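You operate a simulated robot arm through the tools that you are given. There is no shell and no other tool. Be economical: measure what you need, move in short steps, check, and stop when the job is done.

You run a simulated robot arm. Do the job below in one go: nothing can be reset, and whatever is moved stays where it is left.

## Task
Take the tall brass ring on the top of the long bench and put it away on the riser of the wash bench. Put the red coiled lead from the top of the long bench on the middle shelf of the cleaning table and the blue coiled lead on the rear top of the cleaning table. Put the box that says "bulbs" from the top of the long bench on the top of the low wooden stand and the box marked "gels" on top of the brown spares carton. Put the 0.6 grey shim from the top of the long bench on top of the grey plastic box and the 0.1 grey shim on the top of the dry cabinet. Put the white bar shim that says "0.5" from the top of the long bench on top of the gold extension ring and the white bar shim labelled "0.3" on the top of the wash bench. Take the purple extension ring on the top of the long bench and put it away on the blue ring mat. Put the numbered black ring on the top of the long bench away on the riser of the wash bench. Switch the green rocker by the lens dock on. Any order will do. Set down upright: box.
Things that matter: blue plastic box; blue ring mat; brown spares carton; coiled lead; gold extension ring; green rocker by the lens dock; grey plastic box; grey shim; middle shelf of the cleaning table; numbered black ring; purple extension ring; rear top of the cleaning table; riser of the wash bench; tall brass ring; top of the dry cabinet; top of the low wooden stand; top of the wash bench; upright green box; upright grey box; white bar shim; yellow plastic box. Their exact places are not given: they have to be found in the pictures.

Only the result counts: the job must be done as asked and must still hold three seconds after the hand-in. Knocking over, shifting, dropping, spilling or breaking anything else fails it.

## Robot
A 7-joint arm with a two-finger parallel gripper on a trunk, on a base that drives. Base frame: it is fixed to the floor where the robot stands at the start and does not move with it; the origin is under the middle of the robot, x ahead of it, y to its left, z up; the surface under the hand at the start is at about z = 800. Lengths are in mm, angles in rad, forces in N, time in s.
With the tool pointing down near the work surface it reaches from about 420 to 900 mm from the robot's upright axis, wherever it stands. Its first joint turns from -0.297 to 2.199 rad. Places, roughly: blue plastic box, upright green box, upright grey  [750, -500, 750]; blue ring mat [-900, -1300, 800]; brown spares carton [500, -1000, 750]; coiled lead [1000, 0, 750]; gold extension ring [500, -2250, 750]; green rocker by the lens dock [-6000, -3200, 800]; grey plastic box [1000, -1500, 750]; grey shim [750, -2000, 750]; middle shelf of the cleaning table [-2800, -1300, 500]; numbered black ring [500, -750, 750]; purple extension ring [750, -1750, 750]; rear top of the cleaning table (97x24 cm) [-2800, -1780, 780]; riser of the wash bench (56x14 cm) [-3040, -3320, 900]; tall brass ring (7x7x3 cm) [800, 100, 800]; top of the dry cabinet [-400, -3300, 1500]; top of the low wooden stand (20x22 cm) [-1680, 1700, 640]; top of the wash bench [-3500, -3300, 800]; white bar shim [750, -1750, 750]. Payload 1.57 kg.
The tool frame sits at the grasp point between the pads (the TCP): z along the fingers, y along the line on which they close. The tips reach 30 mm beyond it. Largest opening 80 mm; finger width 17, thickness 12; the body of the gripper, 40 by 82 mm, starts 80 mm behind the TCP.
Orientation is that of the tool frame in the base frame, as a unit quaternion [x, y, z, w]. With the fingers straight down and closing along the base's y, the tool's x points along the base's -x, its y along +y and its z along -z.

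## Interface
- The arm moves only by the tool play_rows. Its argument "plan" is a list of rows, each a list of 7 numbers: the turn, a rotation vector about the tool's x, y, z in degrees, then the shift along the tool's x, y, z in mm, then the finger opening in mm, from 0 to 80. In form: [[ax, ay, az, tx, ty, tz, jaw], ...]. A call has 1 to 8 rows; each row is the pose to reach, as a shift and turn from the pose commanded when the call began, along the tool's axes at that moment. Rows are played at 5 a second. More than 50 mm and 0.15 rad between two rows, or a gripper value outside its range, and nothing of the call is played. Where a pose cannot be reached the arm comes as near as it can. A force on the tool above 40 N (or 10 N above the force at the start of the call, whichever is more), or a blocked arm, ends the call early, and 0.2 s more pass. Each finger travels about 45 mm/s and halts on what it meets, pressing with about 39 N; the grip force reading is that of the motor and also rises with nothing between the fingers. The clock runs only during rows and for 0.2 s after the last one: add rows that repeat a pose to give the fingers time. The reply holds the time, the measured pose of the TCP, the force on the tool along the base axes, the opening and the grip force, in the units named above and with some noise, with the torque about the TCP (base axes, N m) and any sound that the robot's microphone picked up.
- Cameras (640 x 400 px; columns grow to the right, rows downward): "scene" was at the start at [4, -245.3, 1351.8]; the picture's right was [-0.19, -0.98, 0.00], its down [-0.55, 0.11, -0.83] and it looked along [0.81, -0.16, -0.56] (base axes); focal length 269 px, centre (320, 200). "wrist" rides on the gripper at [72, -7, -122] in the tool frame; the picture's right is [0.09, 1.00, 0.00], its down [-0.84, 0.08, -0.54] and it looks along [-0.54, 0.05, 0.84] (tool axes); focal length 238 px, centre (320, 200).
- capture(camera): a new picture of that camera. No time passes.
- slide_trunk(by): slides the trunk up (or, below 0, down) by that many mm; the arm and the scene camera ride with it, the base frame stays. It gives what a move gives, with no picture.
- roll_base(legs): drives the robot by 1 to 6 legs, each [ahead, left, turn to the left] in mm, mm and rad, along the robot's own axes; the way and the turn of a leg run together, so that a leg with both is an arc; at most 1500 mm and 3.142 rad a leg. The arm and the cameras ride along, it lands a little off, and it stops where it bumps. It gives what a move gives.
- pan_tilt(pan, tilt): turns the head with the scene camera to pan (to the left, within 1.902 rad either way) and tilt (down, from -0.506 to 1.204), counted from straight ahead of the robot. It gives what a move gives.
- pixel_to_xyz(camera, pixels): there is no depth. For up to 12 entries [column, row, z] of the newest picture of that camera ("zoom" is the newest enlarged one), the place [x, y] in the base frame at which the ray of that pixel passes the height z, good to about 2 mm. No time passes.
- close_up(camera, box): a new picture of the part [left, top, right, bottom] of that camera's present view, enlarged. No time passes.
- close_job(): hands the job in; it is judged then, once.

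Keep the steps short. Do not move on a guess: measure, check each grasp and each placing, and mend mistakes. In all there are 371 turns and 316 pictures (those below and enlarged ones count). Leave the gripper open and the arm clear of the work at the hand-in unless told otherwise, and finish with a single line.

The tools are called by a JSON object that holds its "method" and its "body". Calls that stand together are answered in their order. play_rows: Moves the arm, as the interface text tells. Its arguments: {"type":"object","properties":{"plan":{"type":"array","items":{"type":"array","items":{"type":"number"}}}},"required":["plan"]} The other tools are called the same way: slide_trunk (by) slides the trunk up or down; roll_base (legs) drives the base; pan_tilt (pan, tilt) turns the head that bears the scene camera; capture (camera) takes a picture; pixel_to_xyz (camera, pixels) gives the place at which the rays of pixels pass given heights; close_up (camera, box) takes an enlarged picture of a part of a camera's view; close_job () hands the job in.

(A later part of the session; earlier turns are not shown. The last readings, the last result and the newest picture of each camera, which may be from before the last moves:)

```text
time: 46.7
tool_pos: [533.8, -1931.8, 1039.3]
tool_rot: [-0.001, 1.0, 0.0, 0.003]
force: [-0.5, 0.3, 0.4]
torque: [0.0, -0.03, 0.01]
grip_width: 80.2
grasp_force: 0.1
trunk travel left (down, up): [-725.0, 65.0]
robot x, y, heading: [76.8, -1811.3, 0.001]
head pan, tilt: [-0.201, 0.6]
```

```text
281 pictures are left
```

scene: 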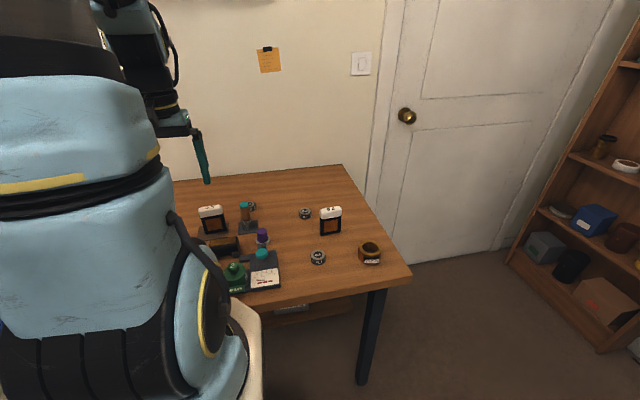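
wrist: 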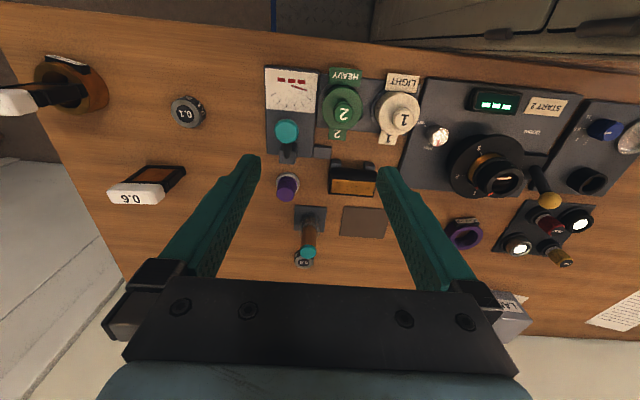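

I move above the 0.6 grey shim (841,-1934), passing over the teal post with enough height.

{"method": "play_rows", "body": {"plan": [[0, 0, 0, -44, -0.3, 8, 80], [0, 0, 0, -88, -0.6, 16, 80], [0, 0, 0, -132, -1, 24, 80], [0, 0, 0, -176, -1.3, 35, 80], [0, 0, 0, -220, -1.6, 48, 80], [0, 0, 0, -264, -2, 65, 80], [0, 0, 0, -304, -2, 94, 80]]}}

{"method": "capture", "body": {"camera": "wrist"}}

```text
time: 48.3
tool_pos: [838.6, -1930.6, 945.5]
tool_rot: [-0.001, 1.0, 0.0, 0.002]
force: [-0.7, 0.2, 0.6]
torque: [0.01, -0.03, 0.01]
grip_width: 80.2
grasp_force: 0.1
trunk travel left (down, up): [-725.0, 65.0]
robot x, y, heading: [75.3, -1813.6, 0.001]
head pan, tilt: [-0.201, 0.6]
```

```text
280 pictures are left
```

wrist: 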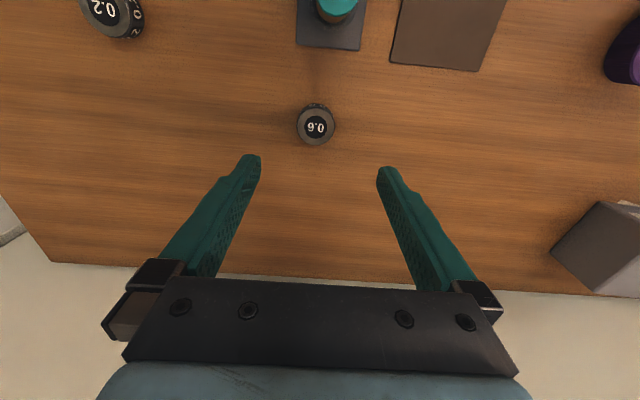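

{"method": "close_up", "body": {"camera": "wrist", "box": [280, 90, 360, 150]}}

{"method": "pixel_to_xyz", "body": {"camera": "wrist", "pixels": [[297, 130, 818], [334, 130, 818], [316, 110, 818], [316, 145, 818], [316, 126, 818], [316, 103, 800]]}}

```text
6.67 times, centred on (320, 120) of wrist
```

zoom: 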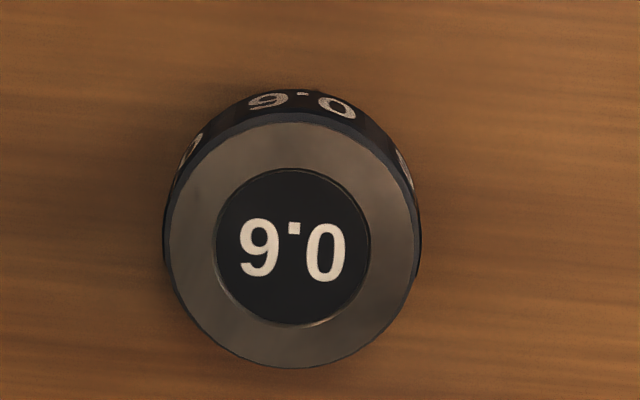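

```text
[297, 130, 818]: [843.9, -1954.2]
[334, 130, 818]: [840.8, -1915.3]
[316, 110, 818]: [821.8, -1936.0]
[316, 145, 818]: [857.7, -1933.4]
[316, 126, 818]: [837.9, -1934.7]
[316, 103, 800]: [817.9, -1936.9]
```

Puck centre (838.6,-1935), Ø38. Going down to z≈833 and closing.

{"method": "play_rows", "body": {"plan": [[0, 0, 0, 0, -4.4, 40, 80], [0, 0, 0, 0, -4.4, 80, 80], [0, 0, 0, 0, -4.4, 105, 80], [0, 0, 0, 0, -4.4, 112, 70], [0, 0, 0, 0, -4.4, 112, 50], [0, 0, 0, 0, -4.4, 112, 25], [0, 0, 0, 0, -4.4, 112, 25], [0, 0, 0, 0, -4.4, 112, 25]]}}

```text
time: 50.1
tool_pos: [838.5, -1938.6, 832.6]
tool_rot: [-0.001, 1.0, 0.0, 0.002]
force: [0.4, 0.3, -0.7]
torque: [0.02, 0.02, 0.0]
grip_width: 39.2
grasp_force: 32.5
trunk travel left (down, up): [-725.0, 65.0]
robot x, y, heading: [72.0, -1809.1, -0.002]
head pan, tilt: [-0.201, 0.6]
```

Gripped at 39 mm. Lifting.

{"method": "play_rows", "body": {"plan": [[0, 0, 0, 0, 0, -30, 25], [0, 0, 0, 0, 0, -70, 25], [0, 0, 0, 10, 0, -115, 25], [0, 0, 0, 40, 0, -150, 25], [0, 0, 0, 80, 0, -165, 25]]}}

{"method": "roll_base", "body": {"legs": [[0, 330, 0]]}}

{"method": "capture", "body": {"camera": "wrist"}}

```text
time: 51.3
tool_pos: [757.8, -1935.9, 999.2]
tool_rot: [-0.001, 1.0, 0.0, 0.002]
force: [0.0, -0.6, -0.8]
torque: [-0.03, 0.03, 0.0]
grip_width: 39.3
grasp_force: 38.7
trunk travel left (down, up): [-725.0, 65.0]
robot x, y, heading: [73.0, -1808.5, 0.004]
head pan, tilt: [-0.201, 0.6]
```

```text
time: 53.4
tool_pos: [753.8, -1619.8, 1000.3]
tool_rot: [0.004, 1.0, 0.0, 0.003]
force: [0.5, -0.6, -1.3]
torque: [-0.02, -0.03, 0.02]
grip_width: 39.0
grasp_force: 38.6
trunk travel left (down, up): [-725.0, 65.0]
robot x, y, heading: [72.5, -1487.7, -0.012]
head pan, tilt: [-0.201, 0.6]
```

```text
278 pictures are left
```

wrist: 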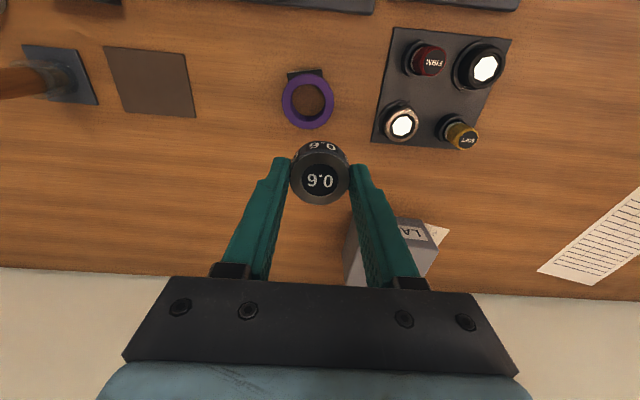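

{"method": "play_rows", "body": {"plan": [[0, 0, -0.6, -10, 30, 0, 25], [0, 0, -0.6, -20, 60, 0, 25], [0, 0, -0.6, -30, 90, 0, 25]]}}

{"method": "close_up", "body": {"camera": "wrist", "box": [240, 150, 480, 300]}}

{"method": "close_up", "body": {"camera": "scene", "box": [100, 80, 420, 280]}}

```text
time: 54.2
tool_pos: [783.0, -1526.5, 1000.0]
tool_rot: [-0.001, 1.0, 0.0, 0.002]
force: [0.0, 0.0, 0.0]
torque: [0.05, -0.01, 0.02]
grip_width: 38.9
grasp_force: 39.3
trunk travel left (down, up): [-725.0, 65.0]
robot x, y, heading: [69.4, -1485.0, -0.005]
head pan, tilt: [-0.201, 0.6]
```

```text
2.67 times, centred on (360, 225) of wrist
```

zoom: 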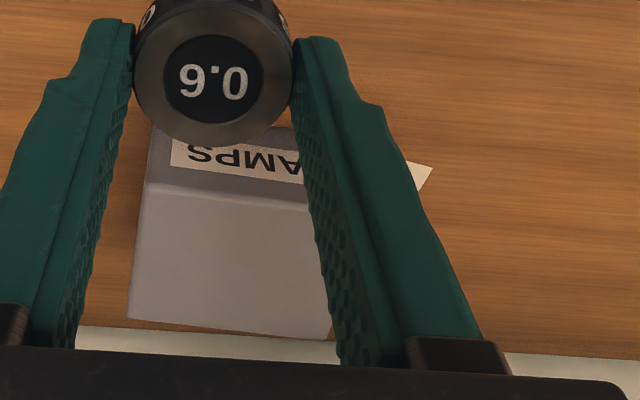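

```text
2.00 times, centred on (260, 180) of scene
```

zoom: 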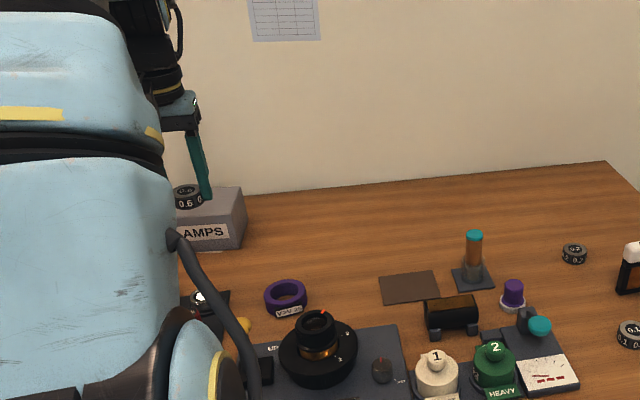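

{"method": "pixel_to_xyz", "body": {"camera": "zoom", "pixels": [[237, 251, 800], [234, 222, 860], [247, 212, 860], [240, 187, 860], [234, 222, 880], [240, 187, 880]]}}

{"method": "capture", "body": {"camera": "wrist"}}

{"method": "pixel_to_xyz", "body": {"camera": "wrist", "pixels": [[293, 219, 860], [356, 227, 860], [289, 270, 860], [364, 277, 860], [293, 219, 880], [356, 227, 880], [289, 270, 880], [364, 277, 880]]}}

```text
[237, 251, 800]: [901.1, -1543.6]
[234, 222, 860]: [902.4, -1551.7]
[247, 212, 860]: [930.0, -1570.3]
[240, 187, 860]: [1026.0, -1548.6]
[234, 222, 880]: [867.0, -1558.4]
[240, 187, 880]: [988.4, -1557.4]
```

```text
275 pictures are left
```

wrist: 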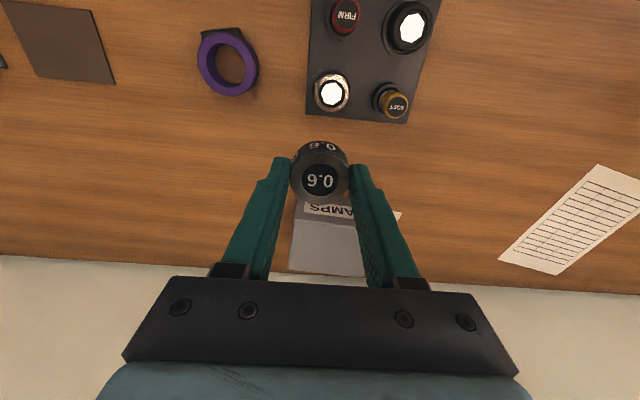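

```text
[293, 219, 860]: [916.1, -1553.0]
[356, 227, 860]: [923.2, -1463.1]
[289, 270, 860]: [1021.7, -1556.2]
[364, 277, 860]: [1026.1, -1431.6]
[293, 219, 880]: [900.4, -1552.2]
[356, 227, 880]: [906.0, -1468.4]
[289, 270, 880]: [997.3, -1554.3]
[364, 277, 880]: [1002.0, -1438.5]
```

LAMPS top ~z 860, spanning x≈912–1020, y≈-1553…-1440. I try to reach (938,-1500) at z≈940.

{"method": "play_rows", "body": {"plan": [[0, 0, 0, -38, 7, 15, 25], [0, 0, 0, -76, 14, 30, 25], [0, 0, 0, -114, 20, 45, 25], [0, 0, 0, -155, 26, 60, 25]]}}

{"method": "capture", "body": {"camera": "wrist"}}

```text
time: 55.2
tool_pos: [938.1, -1499.1, 938.7]
tool_rot: [0.0, 1.0, 0.0, 0.003]
force: [1.0, -0.3, 0.6]
torque: [-0.01, -0.05, 0.0]
grip_width: 39.1
grasp_force: 38.8
trunk travel left (down, up): [-725.0, 65.0]
robot x, y, heading: [73.0, -1485.8, -0.012]
head pan, tilt: [-0.201, 0.6]
```

```text
274 pictures are left
```

wrist: 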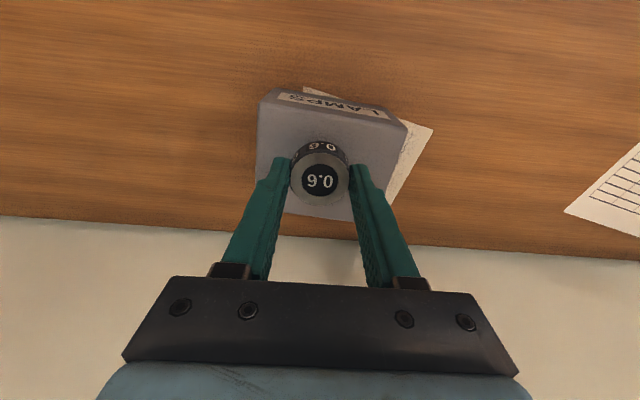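

{"method": "pixel_to_xyz", "body": {"camera": "wrist", "pixels": [[258, 107, 860], [407, 131, 860], [351, 220, 860], [262, 192, 860], [380, 120, 860]]}}

```text
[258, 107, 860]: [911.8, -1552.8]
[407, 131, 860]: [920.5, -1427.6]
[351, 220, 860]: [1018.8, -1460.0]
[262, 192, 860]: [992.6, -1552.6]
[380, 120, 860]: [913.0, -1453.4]
```

{"method": "play_rows", "body": {"plan": [[0, 0, 0, -14, 3, 10, 25], [0, 0, 0, -14, 3, 30, 25], [0, 0, 0, -14, 3, 38, 25], [0, 0, 0, -14, 3, 41, 25], [0, 0, 0, -14, 3, 44, 25], [0, 0, 0, -14, 3, 47, 25]]}}

```text
time: 56.2
tool_pos: [957.8, -1498.7, 907.5]
tool_rot: [-0.001, 1.0, 0.001, 0.008]
force: [1.5, 0.6, 15.5]
torque: [-0.01, 0.18, -0.02]
grip_width: 38.9
grasp_force: 38.8
trunk travel left (down, up): [-725.0, 65.0]
robot x, y, heading: [69.6, -1484.4, -0.007]
head pan, tilt: [-0.201, 0.6]
stopped in row 4: the force on the tool passed its limit at 41 N (the readings are from after the stop); the commanded pose is now the measured one
```

Contact. Ease and open.

{"method": "play_rows", "body": {"plan": [[0, 0, 0, 0, 0, -0.8, 25], [0, 0, 0, 0, 0, -0.8, 45], [0, 0, 0, 0, 0, -0.8, 60], [0, 0, 0, 0, 0, -0.8, 60], [0, 0, 0, 0, 0, -40, 60], [0, 0, 0, 10, 0, -80, 80]]}}

{"method": "capture", "body": {"camera": "wrist"}}

```text
time: 57.6
tool_pos: [946.1, -1497.2, 980.9]
tool_rot: [-0.002, 1.0, 0.0, 0.005]
force: [-0.2, -1.0, 0.3]
torque: [0.0, 0.01, 0.02]
grip_width: 80.1
grasp_force: 0.0
trunk travel left (down, up): [-725.0, 65.0]
robot x, y, heading: [70.4, -1486.7, -0.006]
head pan, tilt: [-0.201, 0.6]
```

```text
273 pictures are left
```

wrist: 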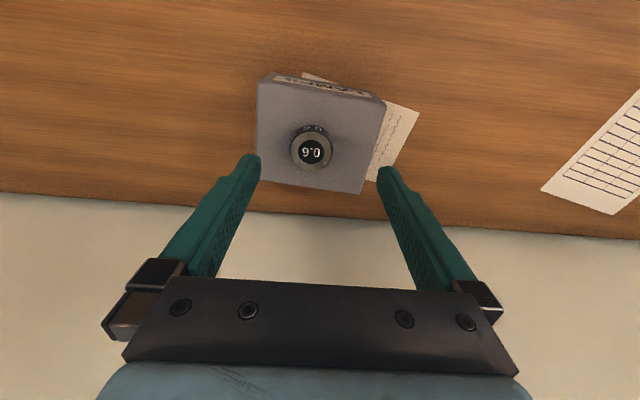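

0.6 lies on the LAMPS box. Next: purple ring. I get its approximate place from the last scene enlargement.

{"method": "pixel_to_xyz", "body": {"camera": "zoom", "pixels": [[285, 292, 825], [285, 292, 835]]}}

{"method": "play_rows", "body": {"plan": [[0, 0, 0, 45, -15, 0, 80], [0, 0, 0, 90, -30, 0, 80], [0, 0, 0, 135, -45, 0, 80], [0, 0, 0, 175, -65, 0, 80], [0, 0, 0, 210, -95, 0, 80], [0, 0, 0, 235, -135, 0, 80], [0, 0, 0, 240, -160, 0, 80]]}}

{"method": "capture", "body": {"camera": "wrist"}}

```text
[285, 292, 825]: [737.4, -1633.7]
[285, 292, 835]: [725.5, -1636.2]
```

```text
time: 59.2
tool_pos: [705.3, -1659.4, 981.0]
tool_rot: [-0.002, 1.0, 0.002, 0.006]
force: [-0.2, 0.7, 0.0]
torque: [-0.03, 0.0, 0.01]
grip_width: 80.3
grasp_force: 0.2
trunk travel left (down, up): [-725.0, 65.0]
robot x, y, heading: [71.0, -1488.1, -0.015]
head pan, tilt: [-0.201, 0.6]
```

```text
272 pictures are left
```

wrist: 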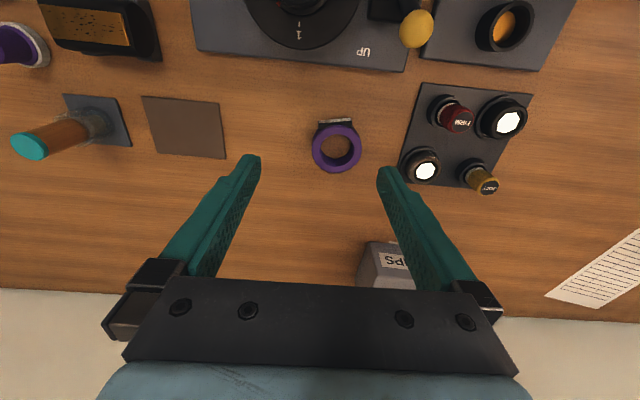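

{"method": "close_up", "body": {"camera": "wrist", "box": [290, 105, 386, 180]}}

{"method": "pixel_to_xyz", "body": {"camera": "wrist", "pixels": [[312, 148, 825], [361, 148, 825], [336, 125, 825], [336, 172, 825], [411, 165, 830]]}}

```text
5.33 times, centred on (338, 142) of wrist
```

zoom: 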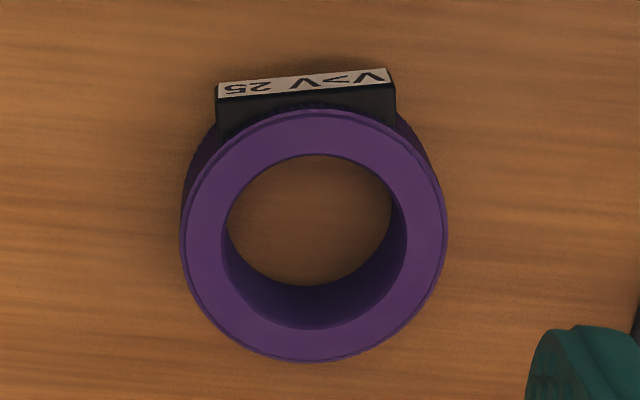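

```text
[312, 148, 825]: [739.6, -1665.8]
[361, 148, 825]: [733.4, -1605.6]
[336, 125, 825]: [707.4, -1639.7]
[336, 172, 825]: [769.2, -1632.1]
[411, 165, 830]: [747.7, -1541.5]
```

Purple ring centre (737,-1636), Ø60. I go over it, descend and close.

{"method": "play_rows", "body": {"plan": [[0, 0, 0, -32, 22.5, 20, 80], [0, 0, 0, -32, 22.5, 65, 80], [0, 0, 0, -32, 22.5, 105, 80], [0, 0, 0, -32, 22.5, 135, 80], [0, 0, 0, -32, 22.5, 146, 80], [0, 0, 0, -32, 22.5, 146, 50], [0, 0, 0, -32, 22.5, 146, 45], [0, 0, 0, -32, 22.5, 146, 45]]}}

{"method": "capture", "body": {"camera": "wrist"}}

```text
time: 61.0
tool_pos: [740.7, -1636.6, 833.7]
tool_rot: [-0.003, 1.0, 0.0, 0.006]
force: [-0.2, -0.6, 0.2]
torque: [0.01, -0.02, 0.0]
grip_width: 61.2
grasp_force: 28.8
trunk travel left (down, up): [-725.0, 65.0]
robot x, y, heading: [70.5, -1486.2, -0.009]
head pan, tilt: [-0.201, 0.6]
```

```text
270 pictures are left
```

wrist: 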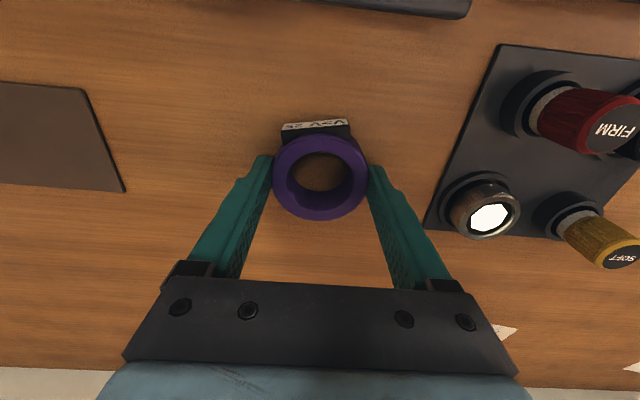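

Held firmly enough. I lift, retract, and check the grip.

{"method": "play_rows", "body": {"plan": [[0, 0, 0, 0, 0, -20, 45], [0, 0, 0, 0, 0, -60, 45], [0, 0, 0, 10, 0, -105, 45], [0, 0, 0, 40, 10, -140, 45], [0, 0, 0, 80, 20, -165, 45], [0, 0, 0, 125, 40, -175, 45], [0, 0, 0, 170, 60, -175, 45], [0, 0, 0, 215, 80, -175, 45]]}}

{"method": "roll_base", "body": {"legs": [[-150, 0, 0], [0, 0, 1.57]]}}

{"method": "pan_tilt", "body": {"pan": 1.2, "tilt": 0.5}}

{"method": "capture", "body": {"camera": "scene"}}

```text
refused: row 6 steps farther than a row can; nothing moved
```

```text
time: 62.2
tool_pos: [658.8, -1635.9, 835.8]
tool_rot: [-0.001, 1.0, 0.001, 0.019]
force: [0.4, 0.3, 1.6]
torque: [0.0, -0.06, -0.03]
grip_width: 51.8
grasp_force: 4.5
trunk travel left (down, up): [-725.0, 65.0]
robot x, y, heading: [-19.7, -1489.2, -0.007]
head pan, tilt: [-0.201, 0.6]
stopped in leg 1: the force on the tool passed its limit at 96 N (the readings are from after the stop); the commanded pose is now the measured one
```

```text
time: 63.7
tool_pos: [658.0, -1636.8, 836.0]
tool_rot: [-0.001, 1.0, 0.001, 0.019]
force: [1.3, -0.6, 3.0]
torque: [0.07, -0.08, -0.06]
grip_width: 51.5
grasp_force: 3.9
trunk travel left (down, up): [-725.0, 65.0]
robot x, y, heading: [-19.5, -1482.8, -0.01]
head pan, tilt: [1.201, 0.499]
```

```text
269 pictures are left
```

scene: 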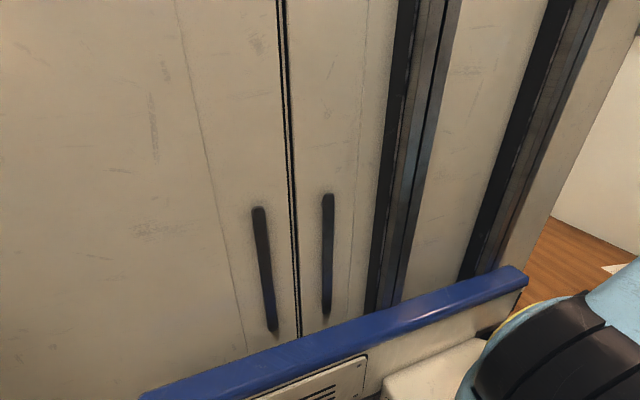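

A mistake: the lift was refused (row too long) and the base dragged the arm. I look at what happened.

{"method": "capture", "body": {"camera": "wrist"}}

{"method": "pan_tilt", "body": {"pan": -0.1, "tilt": 0.6}}

{"method": "capture", "body": {"camera": "scene"}}

```text
268 pictures are left
```

wrist: 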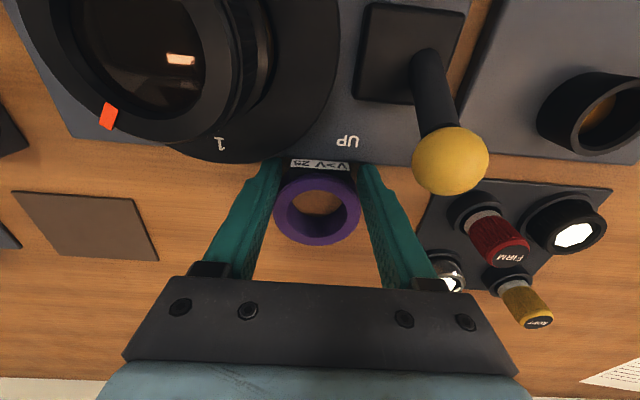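

```text
time: 65.2
tool_pos: [659.5, -1637.2, 835.0]
tool_rot: [-0.001, 1.0, 0.0, 0.019]
force: [2.8, -0.4, 3.8]
torque: [0.05, -0.03, -0.06]
grip_width: 51.7
grasp_force: 3.7
trunk travel left (down, up): [-725.0, 65.0]
robot x, y, heading: [-20.3, -1484.6, -0.002]
head pan, tilt: [-0.099, 0.6]
```

```text
267 pictures are left
```

scene: 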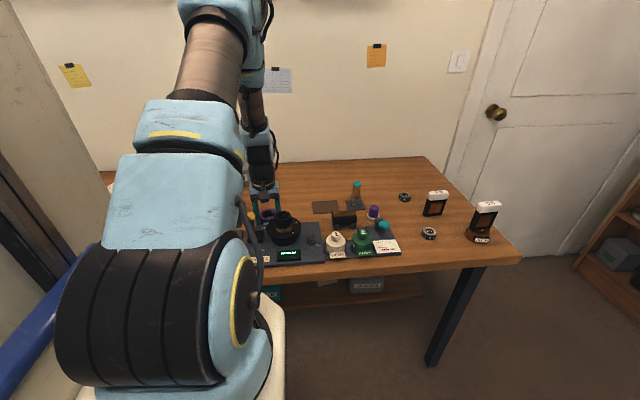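

The ring slid in the jaws against the dial plate's edge. I open the fingers and lift straight up to inspect.

{"method": "play_rows", "body": {"plan": [[0, 0, 0, 0, 0, 0, 60], [0, 0, 0, 0, 0, 0, 75], [0, 0, 0, 0, 0, 0, 75], [0, 0, 0, 0, 0, -20, 75], [0, 0, 0, 0, 0, -60, 75], [0, 0, 0, 0, 0, -105, 80], [0, 0, 0, 0, 0, -145, 80]]}}

{"method": "capture", "body": {"camera": "wrist"}}

```text
time: 66.8
tool_pos: [651.7, -1635.8, 977.7]
tool_rot: [-0.001, 1.0, 0.001, 0.019]
force: [0.1, 0.0, -0.6]
torque: [0.02, 0.03, -0.01]
grip_width: 79.9
grasp_force: 0.1
trunk travel left (down, up): [-725.0, 65.0]
robot x, y, heading: [-19.0, -1487.7, -0.008]
head pan, tilt: [-0.099, 0.6]
```

```text
266 pictures are left
```

wrist: 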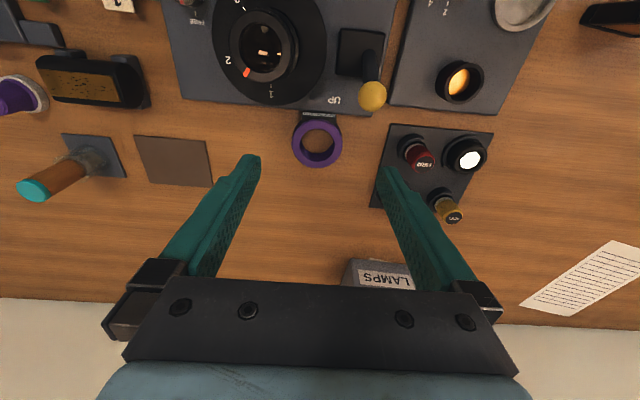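

{"method": "close_up", "body": {"camera": "wrist", "box": [130, 60, 400, 230]}}

{"method": "pixel_to_xyz", "body": {"camera": "wrist", "pixels": [[181, 98, 810], [374, 117, 810], [135, 137, 801], [206, 141, 801], [292, 143, 825], [342, 145, 825], [317, 121, 825], [317, 167, 825], [60, 133, 801]]}}

```text
2.35 times, centred on (265, 145) of wrist
```

zoom: 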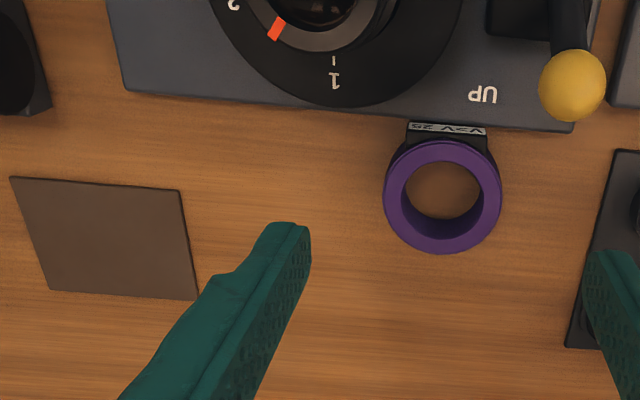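

```text
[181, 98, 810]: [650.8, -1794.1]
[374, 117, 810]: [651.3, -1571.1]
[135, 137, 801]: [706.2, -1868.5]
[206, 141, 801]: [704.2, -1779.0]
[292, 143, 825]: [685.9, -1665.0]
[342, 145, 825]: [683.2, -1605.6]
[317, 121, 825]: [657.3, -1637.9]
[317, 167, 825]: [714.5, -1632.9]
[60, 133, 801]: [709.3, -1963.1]
```

Plate edge is still straight at x≈651 at both ends; ring now at (685,-1635). I level the tool and go above it.

{"method": "play_rows", "body": {"plan": [[0, 1, 0, -15, 0, 0, 80], [0, 2, 0, -34, 0, 0, 80], [0, 2, 0, -34, 0, 0, 80]]}}

{"method": "close_up", "body": {"camera": "wrist", "box": [220, 60, 420, 185]}}

```text
time: 67.6
tool_pos: [686.1, -1636.5, 982.5]
tool_rot: [0.0, 1.0, 0.001, 0.002]
force: [0.5, 0.1, 0.2]
torque: [-0.02, 0.0, -0.02]
grip_width: 80.1
grasp_force: 0.0
trunk travel left (down, up): [-725.0, 65.0]
robot x, y, heading: [-19.9, -1483.7, -0.007]
head pan, tilt: [-0.099, 0.6]
```

```text
3.20 times, centred on (320, 122) of wrist
```

zoom: 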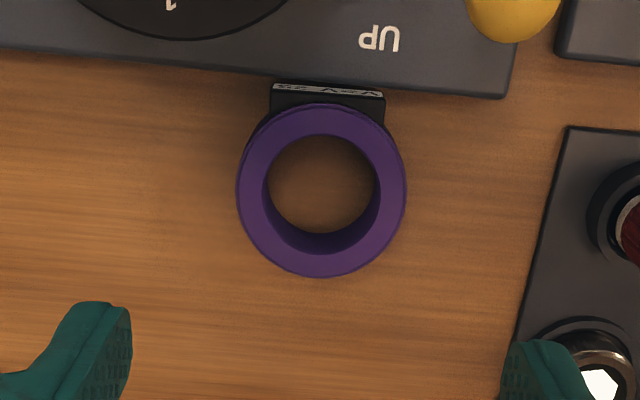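

{"method": "pixel_to_xyz", "body": {"camera": "zoom", "pixels": [[237, 188, 825], [406, 188, 825], [321, 103, 825], [321, 277, 825], [506, 97, 808], [0, 50, 808]]}}

```text
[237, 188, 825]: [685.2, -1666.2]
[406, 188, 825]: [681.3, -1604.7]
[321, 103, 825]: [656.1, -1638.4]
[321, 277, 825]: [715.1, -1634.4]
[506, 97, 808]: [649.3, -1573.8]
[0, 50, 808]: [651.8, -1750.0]
```

Ring centre (684.5,-1636). Down and close.

{"method": "play_rows", "body": {"plan": [[0, 0, 0, 0.5, 0, 45, 80], [0, 0, 0, 0.5, 0, 90, 80], [0, 0, 0, 0.5, 0, 130, 80], [0, 0, 0, 0.5, 0, 147, 80], [0, 0, 0, 0.5, 0, 147, 60], [0, 0, 0, 0.5, 0, 147, 45], [0, 0, 0, 0.5, 0, 147, 45], [0, 0, 0, 0.5, 0, 147, 45]]}}

```text
time: 69.4
tool_pos: [685.8, -1636.6, 833.5]
tool_rot: [-0.001, 1.0, 0.001, 0.002]
force: [0.5, 0.1, 0.2]
torque: [-0.01, 0.0, 0.02]
grip_width: 62.4
grasp_force: 38.8
trunk travel left (down, up): [-725.0, 65.0]
robot x, y, heading: [-17.0, -1486.4, -0.008]
head pan, tilt: [-0.099, 0.6]
```

Held at 62 mm. Lift straight up, and only afterwards move.

{"method": "play_rows", "body": {"plan": [[0, 0, 0, 0, 0, -20, 45], [0, 0, 0, 0, 0, -60, 45], [0, 0, 0, 0, 0, -105, 45], [0, 0, 0, 0, 0, -150, 45], [0, 0, 0, 30, 10, -180, 45], [0, 0, 0, 70, 20, -200, 45], [0, 0, 0, 110, 30, -220, 45]]}}

{"method": "capture", "body": {"camera": "wrist"}}

```text
time: 71.0
tool_pos: [574.1, -1607.4, 1055.1]
tool_rot: [0.0, 1.0, 0.001, 0.002]
force: [0.8, 0.2, -1.5]
torque: [0.04, -0.01, -0.03]
grip_width: 62.2
grasp_force: 38.9
trunk travel left (down, up): [-725.0, 65.0]
robot x, y, heading: [-19.8, -1487.3, -0.006]
head pan, tilt: [-0.099, 0.6]
```

```text
263 pictures are left
```

wrist: 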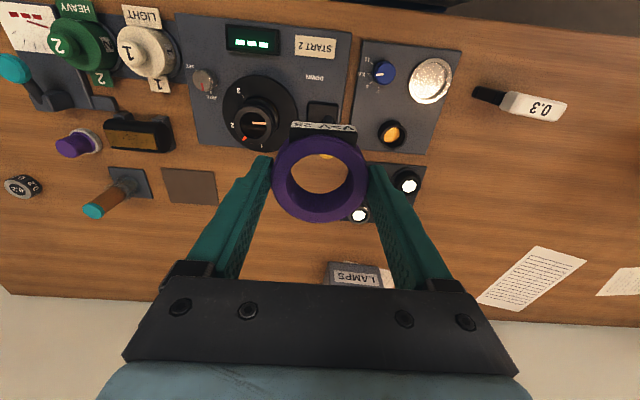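

Ring held. The mat table seems to lie at x≈-970…-470, y≈-1800…-950, so I turn left by 90° in the aisle to have it on the arm's side.

{"method": "roll_base", "body": {"legs": [[20, 0, 0], [0, 0, 1.57]]}}

{"method": "capture", "body": {"camera": "wrist"}}

{"method": "capture", "body": {"camera": "scene"}}

```text
time: 75.6
tool_pos: [119.8, -893.2, 1054.1]
tool_rot: [0.708, -0.706, -0.002, 0.0]
force: [0.6, 0.5, -0.5]
torque: [-0.01, 0.02, 0.01]
grip_width: 62.1
grasp_force: 39.5
trunk travel left (down, up): [-725.0, 65.0]
robot x, y, heading: [0.5, -1485.3, 1.567]
head pan, tilt: [-0.099, 0.6]
```

```text
262 pictures are left
```

wrist: 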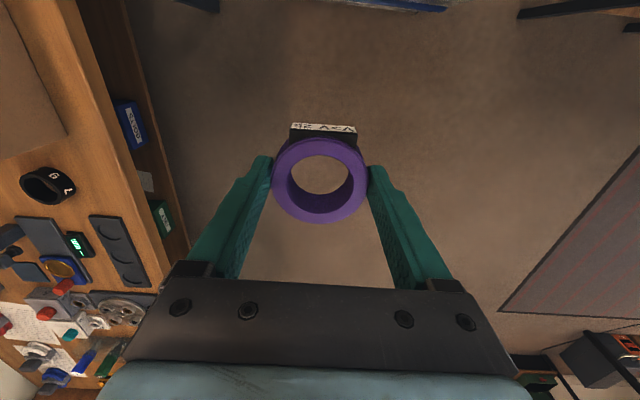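

```text
261 pictures are left
```

scene: 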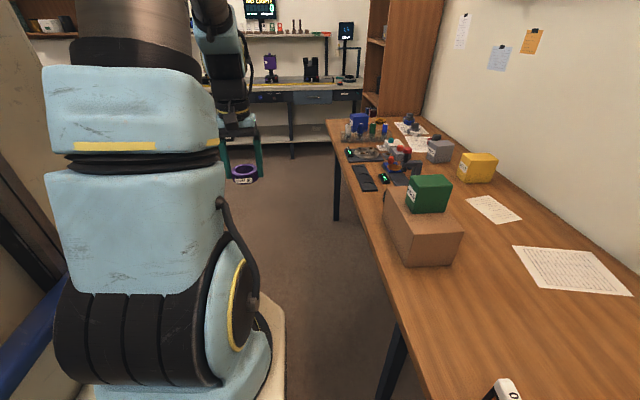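

Turn worked. I turn another 90° so the mat table is straight ahead.

{"method": "roll_base", "body": {"legs": [[0, 0, 1.57]]}}

{"method": "capture", "body": {"camera": "wrist"}}

{"method": "capture", "body": {"camera": "scene"}}

```text
time: 78.1
tool_pos: [-303.5, -989.3, 1055.9]
tool_rot: [0.907, -0.421, -0.002, 0.0]
force: [0.1, 0.0, -0.5]
torque: [-0.02, 0.03, 0.02]
grip_width: 62.1
grasp_force: 39.0
trunk travel left (down, up): [-725.0, 65.0]
robot x, y, heading: [-13.4, -1517.6, 2.26]
head pan, tilt: [-0.099, 0.6]
stopped in leg 1: the robot was blocked; the commanded pose is now the measured one
```

```text
260 pictures are left
```

wrist: 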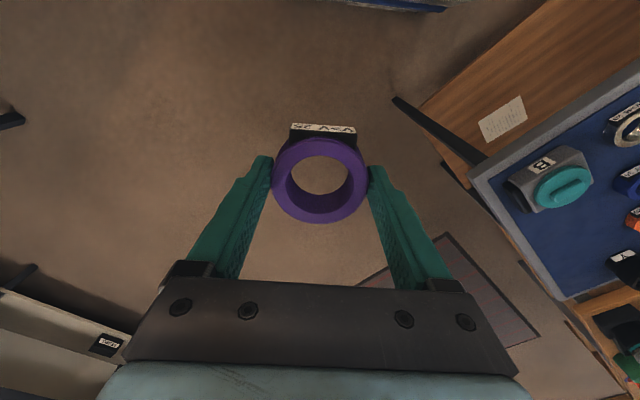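

```text
259 pictures are left
```

scene: 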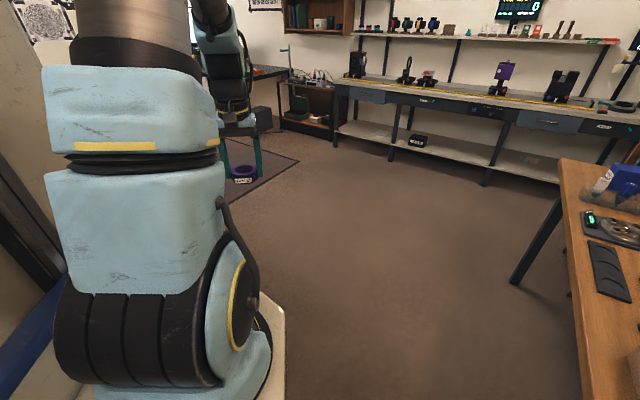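

Blocked at heading 2.26, but the mat table is now ahead-left, well inside the arm's range. I swing the arm toward it (+y of the tool).

{"method": "play_rows", "body": {"plan": [[0, 0, 0, 0, 48, 0, 45], [0, 0, 0, 0, 96, 0, 45], [0, 0, 0, 0, 144, 0, 45], [0, 0, 0, 0, 192, 0, 45], [0, 0, 0, 0, 240, 0, 45], [0, 0, 0, 0, 288, 0, 45]]}}

{"method": "capture", "body": {"camera": "wrist"}}

```text
time: 79.5
tool_pos: [-521.1, -1176.5, 1056.6]
tool_rot: [0.908, -0.42, -0.002, -0.001]
force: [-0.1, 0.4, -0.6]
torque: [-0.01, 0.07, 0.0]
grip_width: 62.3
grasp_force: 39.0
trunk travel left (down, up): [-725.0, 65.0]
robot x, y, heading: [-10.9, -1517.7, 2.266]
head pan, tilt: [-0.099, 0.6]
```

```text
258 pictures are left
```

wrist: 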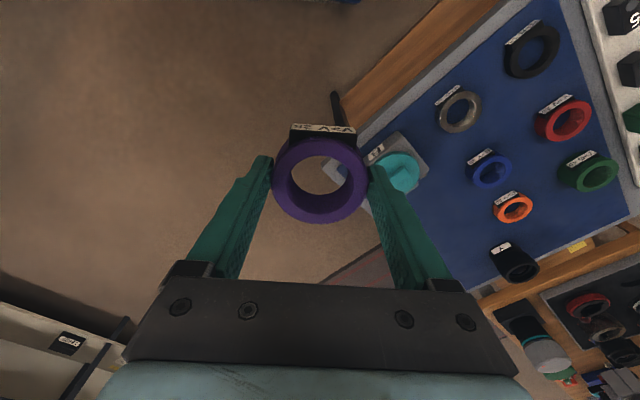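

The blue ring mat shows rings with a free area near pixel (430,250). I measure.

{"method": "pixel_to_xyz", "body": {"camera": "wrist", "pixels": [[365, 150, 800], [530, 12, 800], [470, 290, 800], [630, 210, 800], [395, 175, 850], [490, 170, 820], [512, 208, 820], [513, 262, 830], [460, 110, 820], [440, 245, 800], [455, 200, 800], [425, 145, 800]]}}

{"method": "close_up", "body": {"camera": "wrist", "box": [320, 100, 640, 300]}}

```text
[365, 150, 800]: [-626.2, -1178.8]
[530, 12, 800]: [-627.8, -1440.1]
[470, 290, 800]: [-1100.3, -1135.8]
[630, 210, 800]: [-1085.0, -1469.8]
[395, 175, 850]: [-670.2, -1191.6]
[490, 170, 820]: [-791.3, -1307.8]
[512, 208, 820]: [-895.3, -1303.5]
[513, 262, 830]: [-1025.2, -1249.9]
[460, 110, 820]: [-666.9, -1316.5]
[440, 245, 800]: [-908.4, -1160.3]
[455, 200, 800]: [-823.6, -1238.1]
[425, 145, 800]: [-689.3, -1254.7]
```

```text
2.00 times, centred on (480, 200) of wrist
```

zoom: 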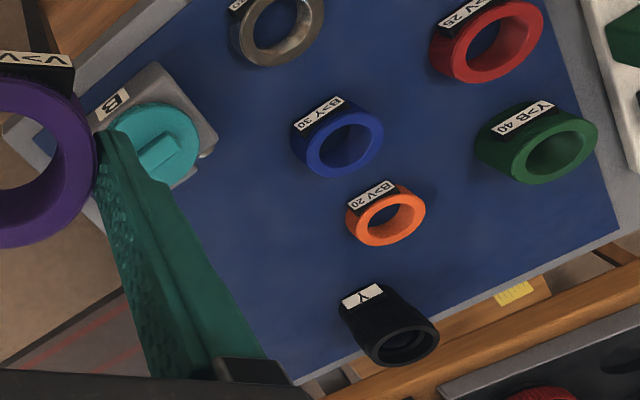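

Free spot chosen at (-805,-1205), ~100 mm from blue, orange and the teal dial. I move above it at z≈930.

{"method": "play_rows", "body": {"plan": [[0, 0, 0, -23.1, 33.6, 18, 45], [0, 0, 0, -46.2, 67.2, 36, 45], [0, 0, 0, -69.3, 100.8, 54, 45], [0, 0, 0, -92.4, 134.4, 72, 45], [0, 0, 0, -115.5, 168, 90, 45], [0, 0, 0, -138.6, 201.6, 108, 45], [0, 0, 0, -161.7, 235.4, 126, 45]]}}

{"method": "capture", "body": {"camera": "wrist"}}

```text
time: 81.1
tool_pos: [-713.8, -1195.1, 972.7]
tool_rot: [0.907, -0.42, -0.002, 0.0]
force: [-0.1, 0.1, 0.1]
torque: [0.01, 0.02, -0.01]
grip_width: 62.3
grasp_force: 39.3
out of reach, approached as far as the arm can: row 5, 6, 7
trunk travel left (down, up): [-725.0, 65.0]
robot x, y, heading: [-14.0, -1520.6, 2.265]
head pan, tilt: [-0.099, 0.6]
```

```text
256 pictures are left
```

wrist: 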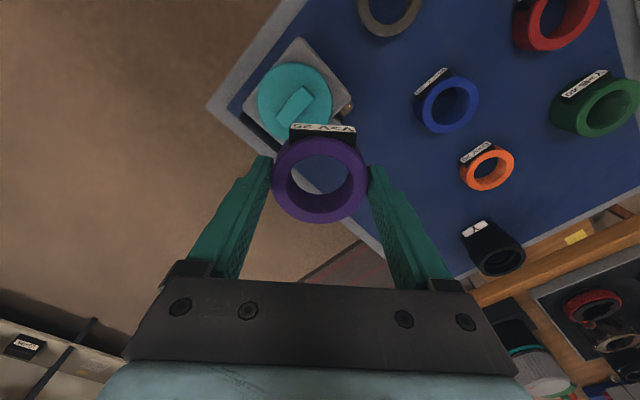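

Out of reach from here. I measure the table's corner, then I'll approach from the table's north side instead.

{"method": "pixel_to_xyz", "body": {"camera": "wrist", "pixels": [[208, 105, 800], [300, 0, 800], [455, 278, 800], [295, 90, 860], [350, 100, 820], [230, 105, 800], [446, 105, 820], [487, 168, 820], [494, 250, 840]]}}

{"method": "play_rows", "body": {"plan": [[0, 0, 0, 0, 0, -40, 45], [0, 0, 0, 10, -30, -70, 45], [0, 0, 0, 20, -70, -85, 45], [0, 0, 0, 30, -115, -85, 45], [0, 0, 0, 40, -160, -85, 45], [0, 0, 0, 40, -205, -85, 45]]}}

```text
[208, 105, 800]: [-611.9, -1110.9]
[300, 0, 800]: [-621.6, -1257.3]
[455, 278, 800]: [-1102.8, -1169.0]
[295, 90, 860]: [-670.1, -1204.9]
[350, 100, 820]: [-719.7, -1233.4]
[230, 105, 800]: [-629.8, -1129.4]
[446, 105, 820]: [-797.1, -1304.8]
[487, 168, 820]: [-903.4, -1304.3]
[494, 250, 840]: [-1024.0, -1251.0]
```

```text
time: 82.5
tool_pos: [-530.4, -1093.4, 1056.4]
tool_rot: [0.908, -0.419, -0.002, 0.0]
force: [-1.0, -0.1, -1.4]
torque: [0.04, -0.02, -0.02]
grip_width: 61.9
grasp_force: 39.0
trunk travel left (down, up): [-725.0, 65.0]
robot x, y, heading: [-16.2, -1519.3, 2.266]
head pan, tilt: [-0.099, 0.6]
```

Corner of the table is (-612,-1111). I drive north around it to about (-850,-560) and turn (to the right, over open floor) to face the table.

{"method": "roll_base", "body": {"legs": [[737, -615, 0], [519, 654, 0], [0, 0, -1.92], [0, 0, -1.917]]}}

{"method": "capture", "body": {"camera": "wrist"}}

{"method": "capture", "body": {"camera": "scene"}}

```text
time: 84.8
tool_pos: [-501.8, -788.6, 1056.2]
tool_rot: [0.896, -0.444, -0.002, -0.001]
force: [-0.7, 0.4, -1.0]
torque: [-0.05, 0.02, 0.01]
grip_width: 62.4
grasp_force: 38.7
trunk travel left (down, up): [-725.0, 65.0]
robot x, y, heading: [-9.5, -1239.3, 2.214]
head pan, tilt: [-0.099, 0.6]
stopped in leg 1: the robot was blocked; the commanded pose is now the measured one
```

```text
255 pictures are left
```

wrist: 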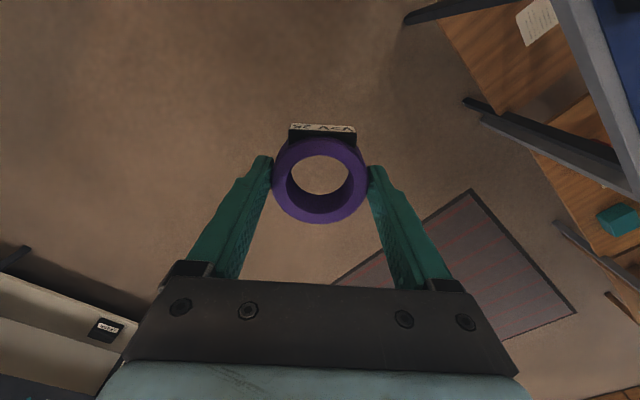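

```text
254 pictures are left
```

scene: 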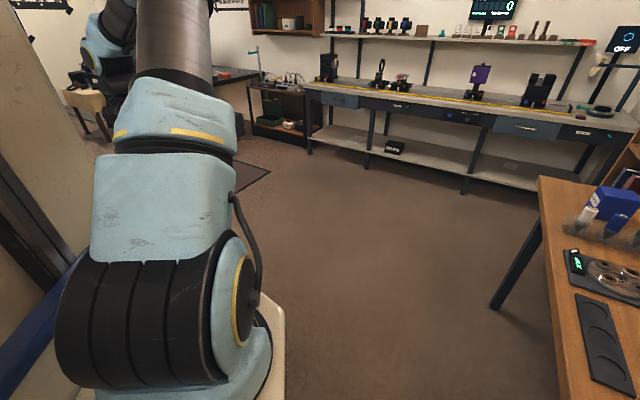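

Blocked by the bench side. I shift to the aisle's middle, straighten to heading 1.57 and go north.

{"method": "roll_base", "body": {"legs": [[36, 48, 0], [0, 0, -0.643], [700, 0, 0]]}}

```text
time: 90.9
tool_pos: [-192.6, 110.9, 1058.2]
tool_rot: [0.709, -0.705, -0.001, -0.001]
force: [0.4, 0.2, -1.6]
torque: [-0.04, -0.01, -0.01]
grip_width: 62.0
grasp_force: 39.2
trunk travel left (down, up): [-725.0, 65.0]
robot x, y, heading: [-70.9, -546.8, 1.571]
head pan, tilt: [-0.099, 0.6]
```

Free now. Move left (west) 780, then turn right by π to face the mat table.

{"method": "roll_base", "body": {"legs": [[0, 780, 0], [0, 0, -1.571], [0, 0, -1.571]]}}

{"method": "capture", "body": {"camera": "wrist"}}

{"method": "capture", "body": {"camera": "scene"}}

```text
time: 102.7
tool_pos: [-695.7, -1217.8, 1057.7]
tool_rot: [0.709, 0.705, -0.002, 0.0]
force: [-0.6, -0.1, -1.8]
torque: [0.0, -0.03, 0.03]
grip_width: 62.0
grasp_force: 38.4
trunk travel left (down, up): [-725.0, 65.0]
robot x, y, heading: [-815.4, -557.9, -1.585]
head pan, tilt: [-0.099, 0.6]
```

```text
253 pictures are left
```

wrist: 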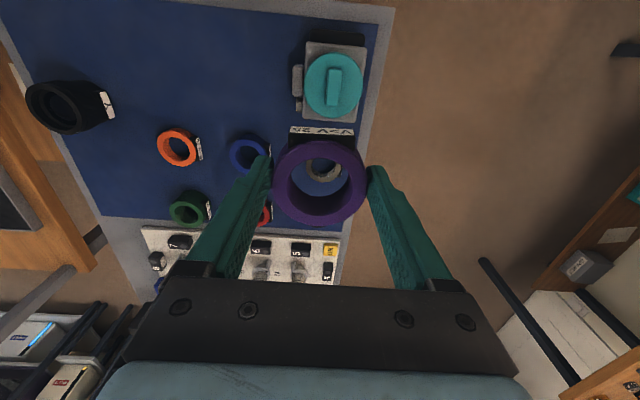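

```text
252 pictures are left
```

scene: 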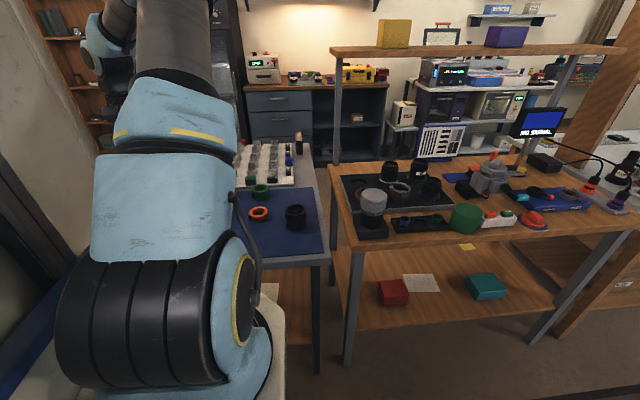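

Facing the mat. I move the ring over the free spot (-850,-1190).

{"method": "play_rows", "body": {"plan": [[0, 0, 0, 6, -40, 10, 45], [0, 0, 0, 13, -80, 20, 45], [0, 0, 0, 20, -120, 35, 45], [0, 0, 0, 26, -154, 60, 45]]}}

{"method": "capture", "body": {"camera": "wrist"}}

```text
time: 103.7
tool_pos: [-847.4, -1192.8, 992.4]
tool_rot: [0.708, 0.706, -0.002, 0.002]
force: [0.7, 0.3, -0.4]
torque: [0.01, 0.08, -0.03]
grip_width: 62.1
grasp_force: 38.7
trunk travel left (down, up): [-725.0, 65.0]
robot x, y, heading: [-815.4, -557.5, -1.583]
head pan, tilt: [-0.099, 0.6]
```

```text
251 pictures are left
```

wrist: 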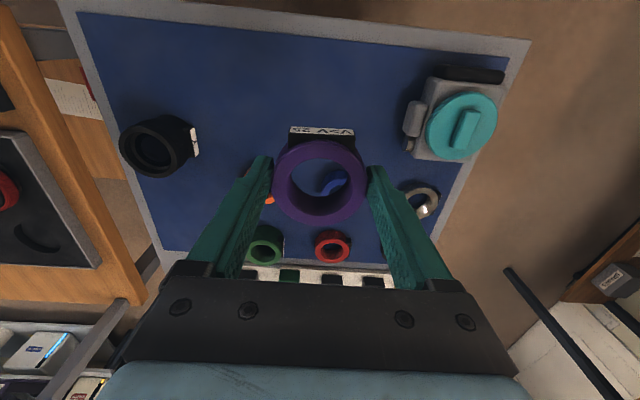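

Spot below is empty. Descending, then feel for contact.

{"method": "play_rows", "body": {"plan": [[0, 0, 0, 0, 0, 45, 45], [0, 0, 0, 0, 0, 90, 45], [0, 0, 0, 0, 0, 135, 45], [0, 0, 0, 0, 0, 145, 45], [0, 0, 0, 0, 0, 150, 45], [0, 0, 0, 0, 0, 154, 45], [0, 0, 0, 0, 0, 158, 45]]}}

```text
time: 105.3
tool_pos: [-849.0, -1191.3, 840.0]
tool_rot: [0.709, 0.706, -0.001, 0.001]
force: [1.2, -0.4, -1.1]
torque: [0.01, 0.02, 0.03]
grip_width: 62.1
grasp_force: 38.9
trunk travel left (down, up): [-725.0, 65.0]
robot x, y, heading: [-813.1, -556.7, -1.585]
head pan, tilt: [-0.099, 0.6]
```

{"method": "play_rows", "body": {"plan": [[0, 0, 0, 0, 0, 2, 45], [0, 0, 0, 0, 0, 4, 45], [0, 0, 0, 0, 0, 6, 45], [0, 0, 0, 0, 0, 8, 45], [0, 0, 0, 0, 0, 10, 45], [0, 0, 0, 0, 0, 12, 45]]}}

```text
time: 106.7
tool_pos: [-848.9, -1191.6, 826.7]
tool_rot: [0.709, 0.705, -0.001, 0.002]
force: [-0.1, -0.4, -0.6]
torque: [0.01, 0.01, -0.01]
grip_width: 61.8
grasp_force: 38.4
trunk travel left (down, up): [-725.0, 65.0]
robot x, y, heading: [-816.0, -560.0, -1.583]
head pan, tilt: [-0.099, 0.6]
```

{"method": "play_rows", "body": {"plan": [[0, 0, 0, 0, 0, 2, 45], [0, 0, 0, 0, 0, 4, 45], [0, 0, 0, 0, 0, 6, 45], [0, 0, 0, 0, 0, 8, 45], [0, 0, 0, 0, 0, 10, 45], [0, 0, 0, 0, 0, 12, 45], [0, 0, 0, 0, 0, 14, 45], [0, 0, 0, 0, 0, 16, 45]]}}

{"method": "capture", "body": {"camera": "wrist"}}

```text
time: 108.3
tool_pos: [-848.8, -1191.3, 816.5]
tool_rot: [0.707, 0.707, -0.003, 0.002]
force: [-1.3, 10.0, 25.8]
torque: [0.19, 0.18, -0.05]
grip_width: 62.4
grasp_force: 39.4
trunk travel left (down, up): [-725.0, 65.0]
robot x, y, heading: [-814.0, -554.8, -1.584]
head pan, tilt: [-0.099, 0.6]
stopped in row 8: the force on the tool passed its limit at 42 N (the readings are from after the stop); the commanded pose is now the measured one
```

```text
250 pictures are left
```

wrist: 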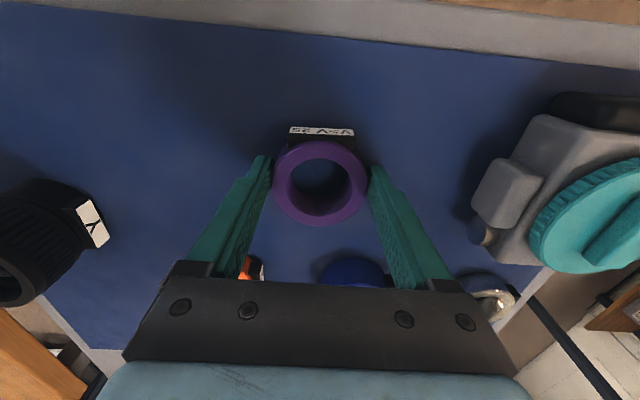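

Contact at 816.5. Release and lift.

{"method": "play_rows", "body": {"plan": [[0, 0, 0, 0, 0, -1, 45], [0, 0, 0, 0, 0, -1, 65], [0, 0, 0, 0, 0, -1, 78], [0, 0, 0, 0, 0, -1, 78], [0, 0, 0, 0, 0, -40, 80], [0, 0, 0, 0, 0, -85, 80], [0, 0, 0, 0, 0, -130, 80], [0, 0, 0, 0, 0, -175, 80]]}}

{"method": "capture", "body": {"camera": "wrist"}}

```text
time: 110.1
tool_pos: [-846.1, -1191.6, 990.0]
tool_rot: [0.708, 0.706, -0.001, 0.002]
force: [0.5, -0.2, -0.5]
torque: [0.02, -0.01, 0.02]
grip_width: 79.9
grasp_force: 0.1
trunk travel left (down, up): [-725.0, 65.0]
robot x, y, heading: [-812.5, -556.3, -1.583]
head pan, tilt: [-0.099, 0.6]
```

```text
249 pictures are left
```

wrist: 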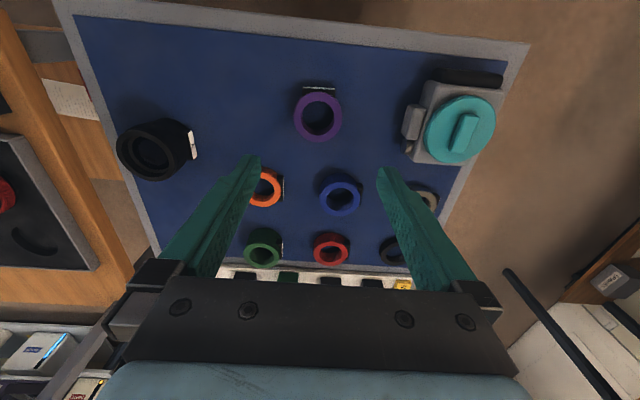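

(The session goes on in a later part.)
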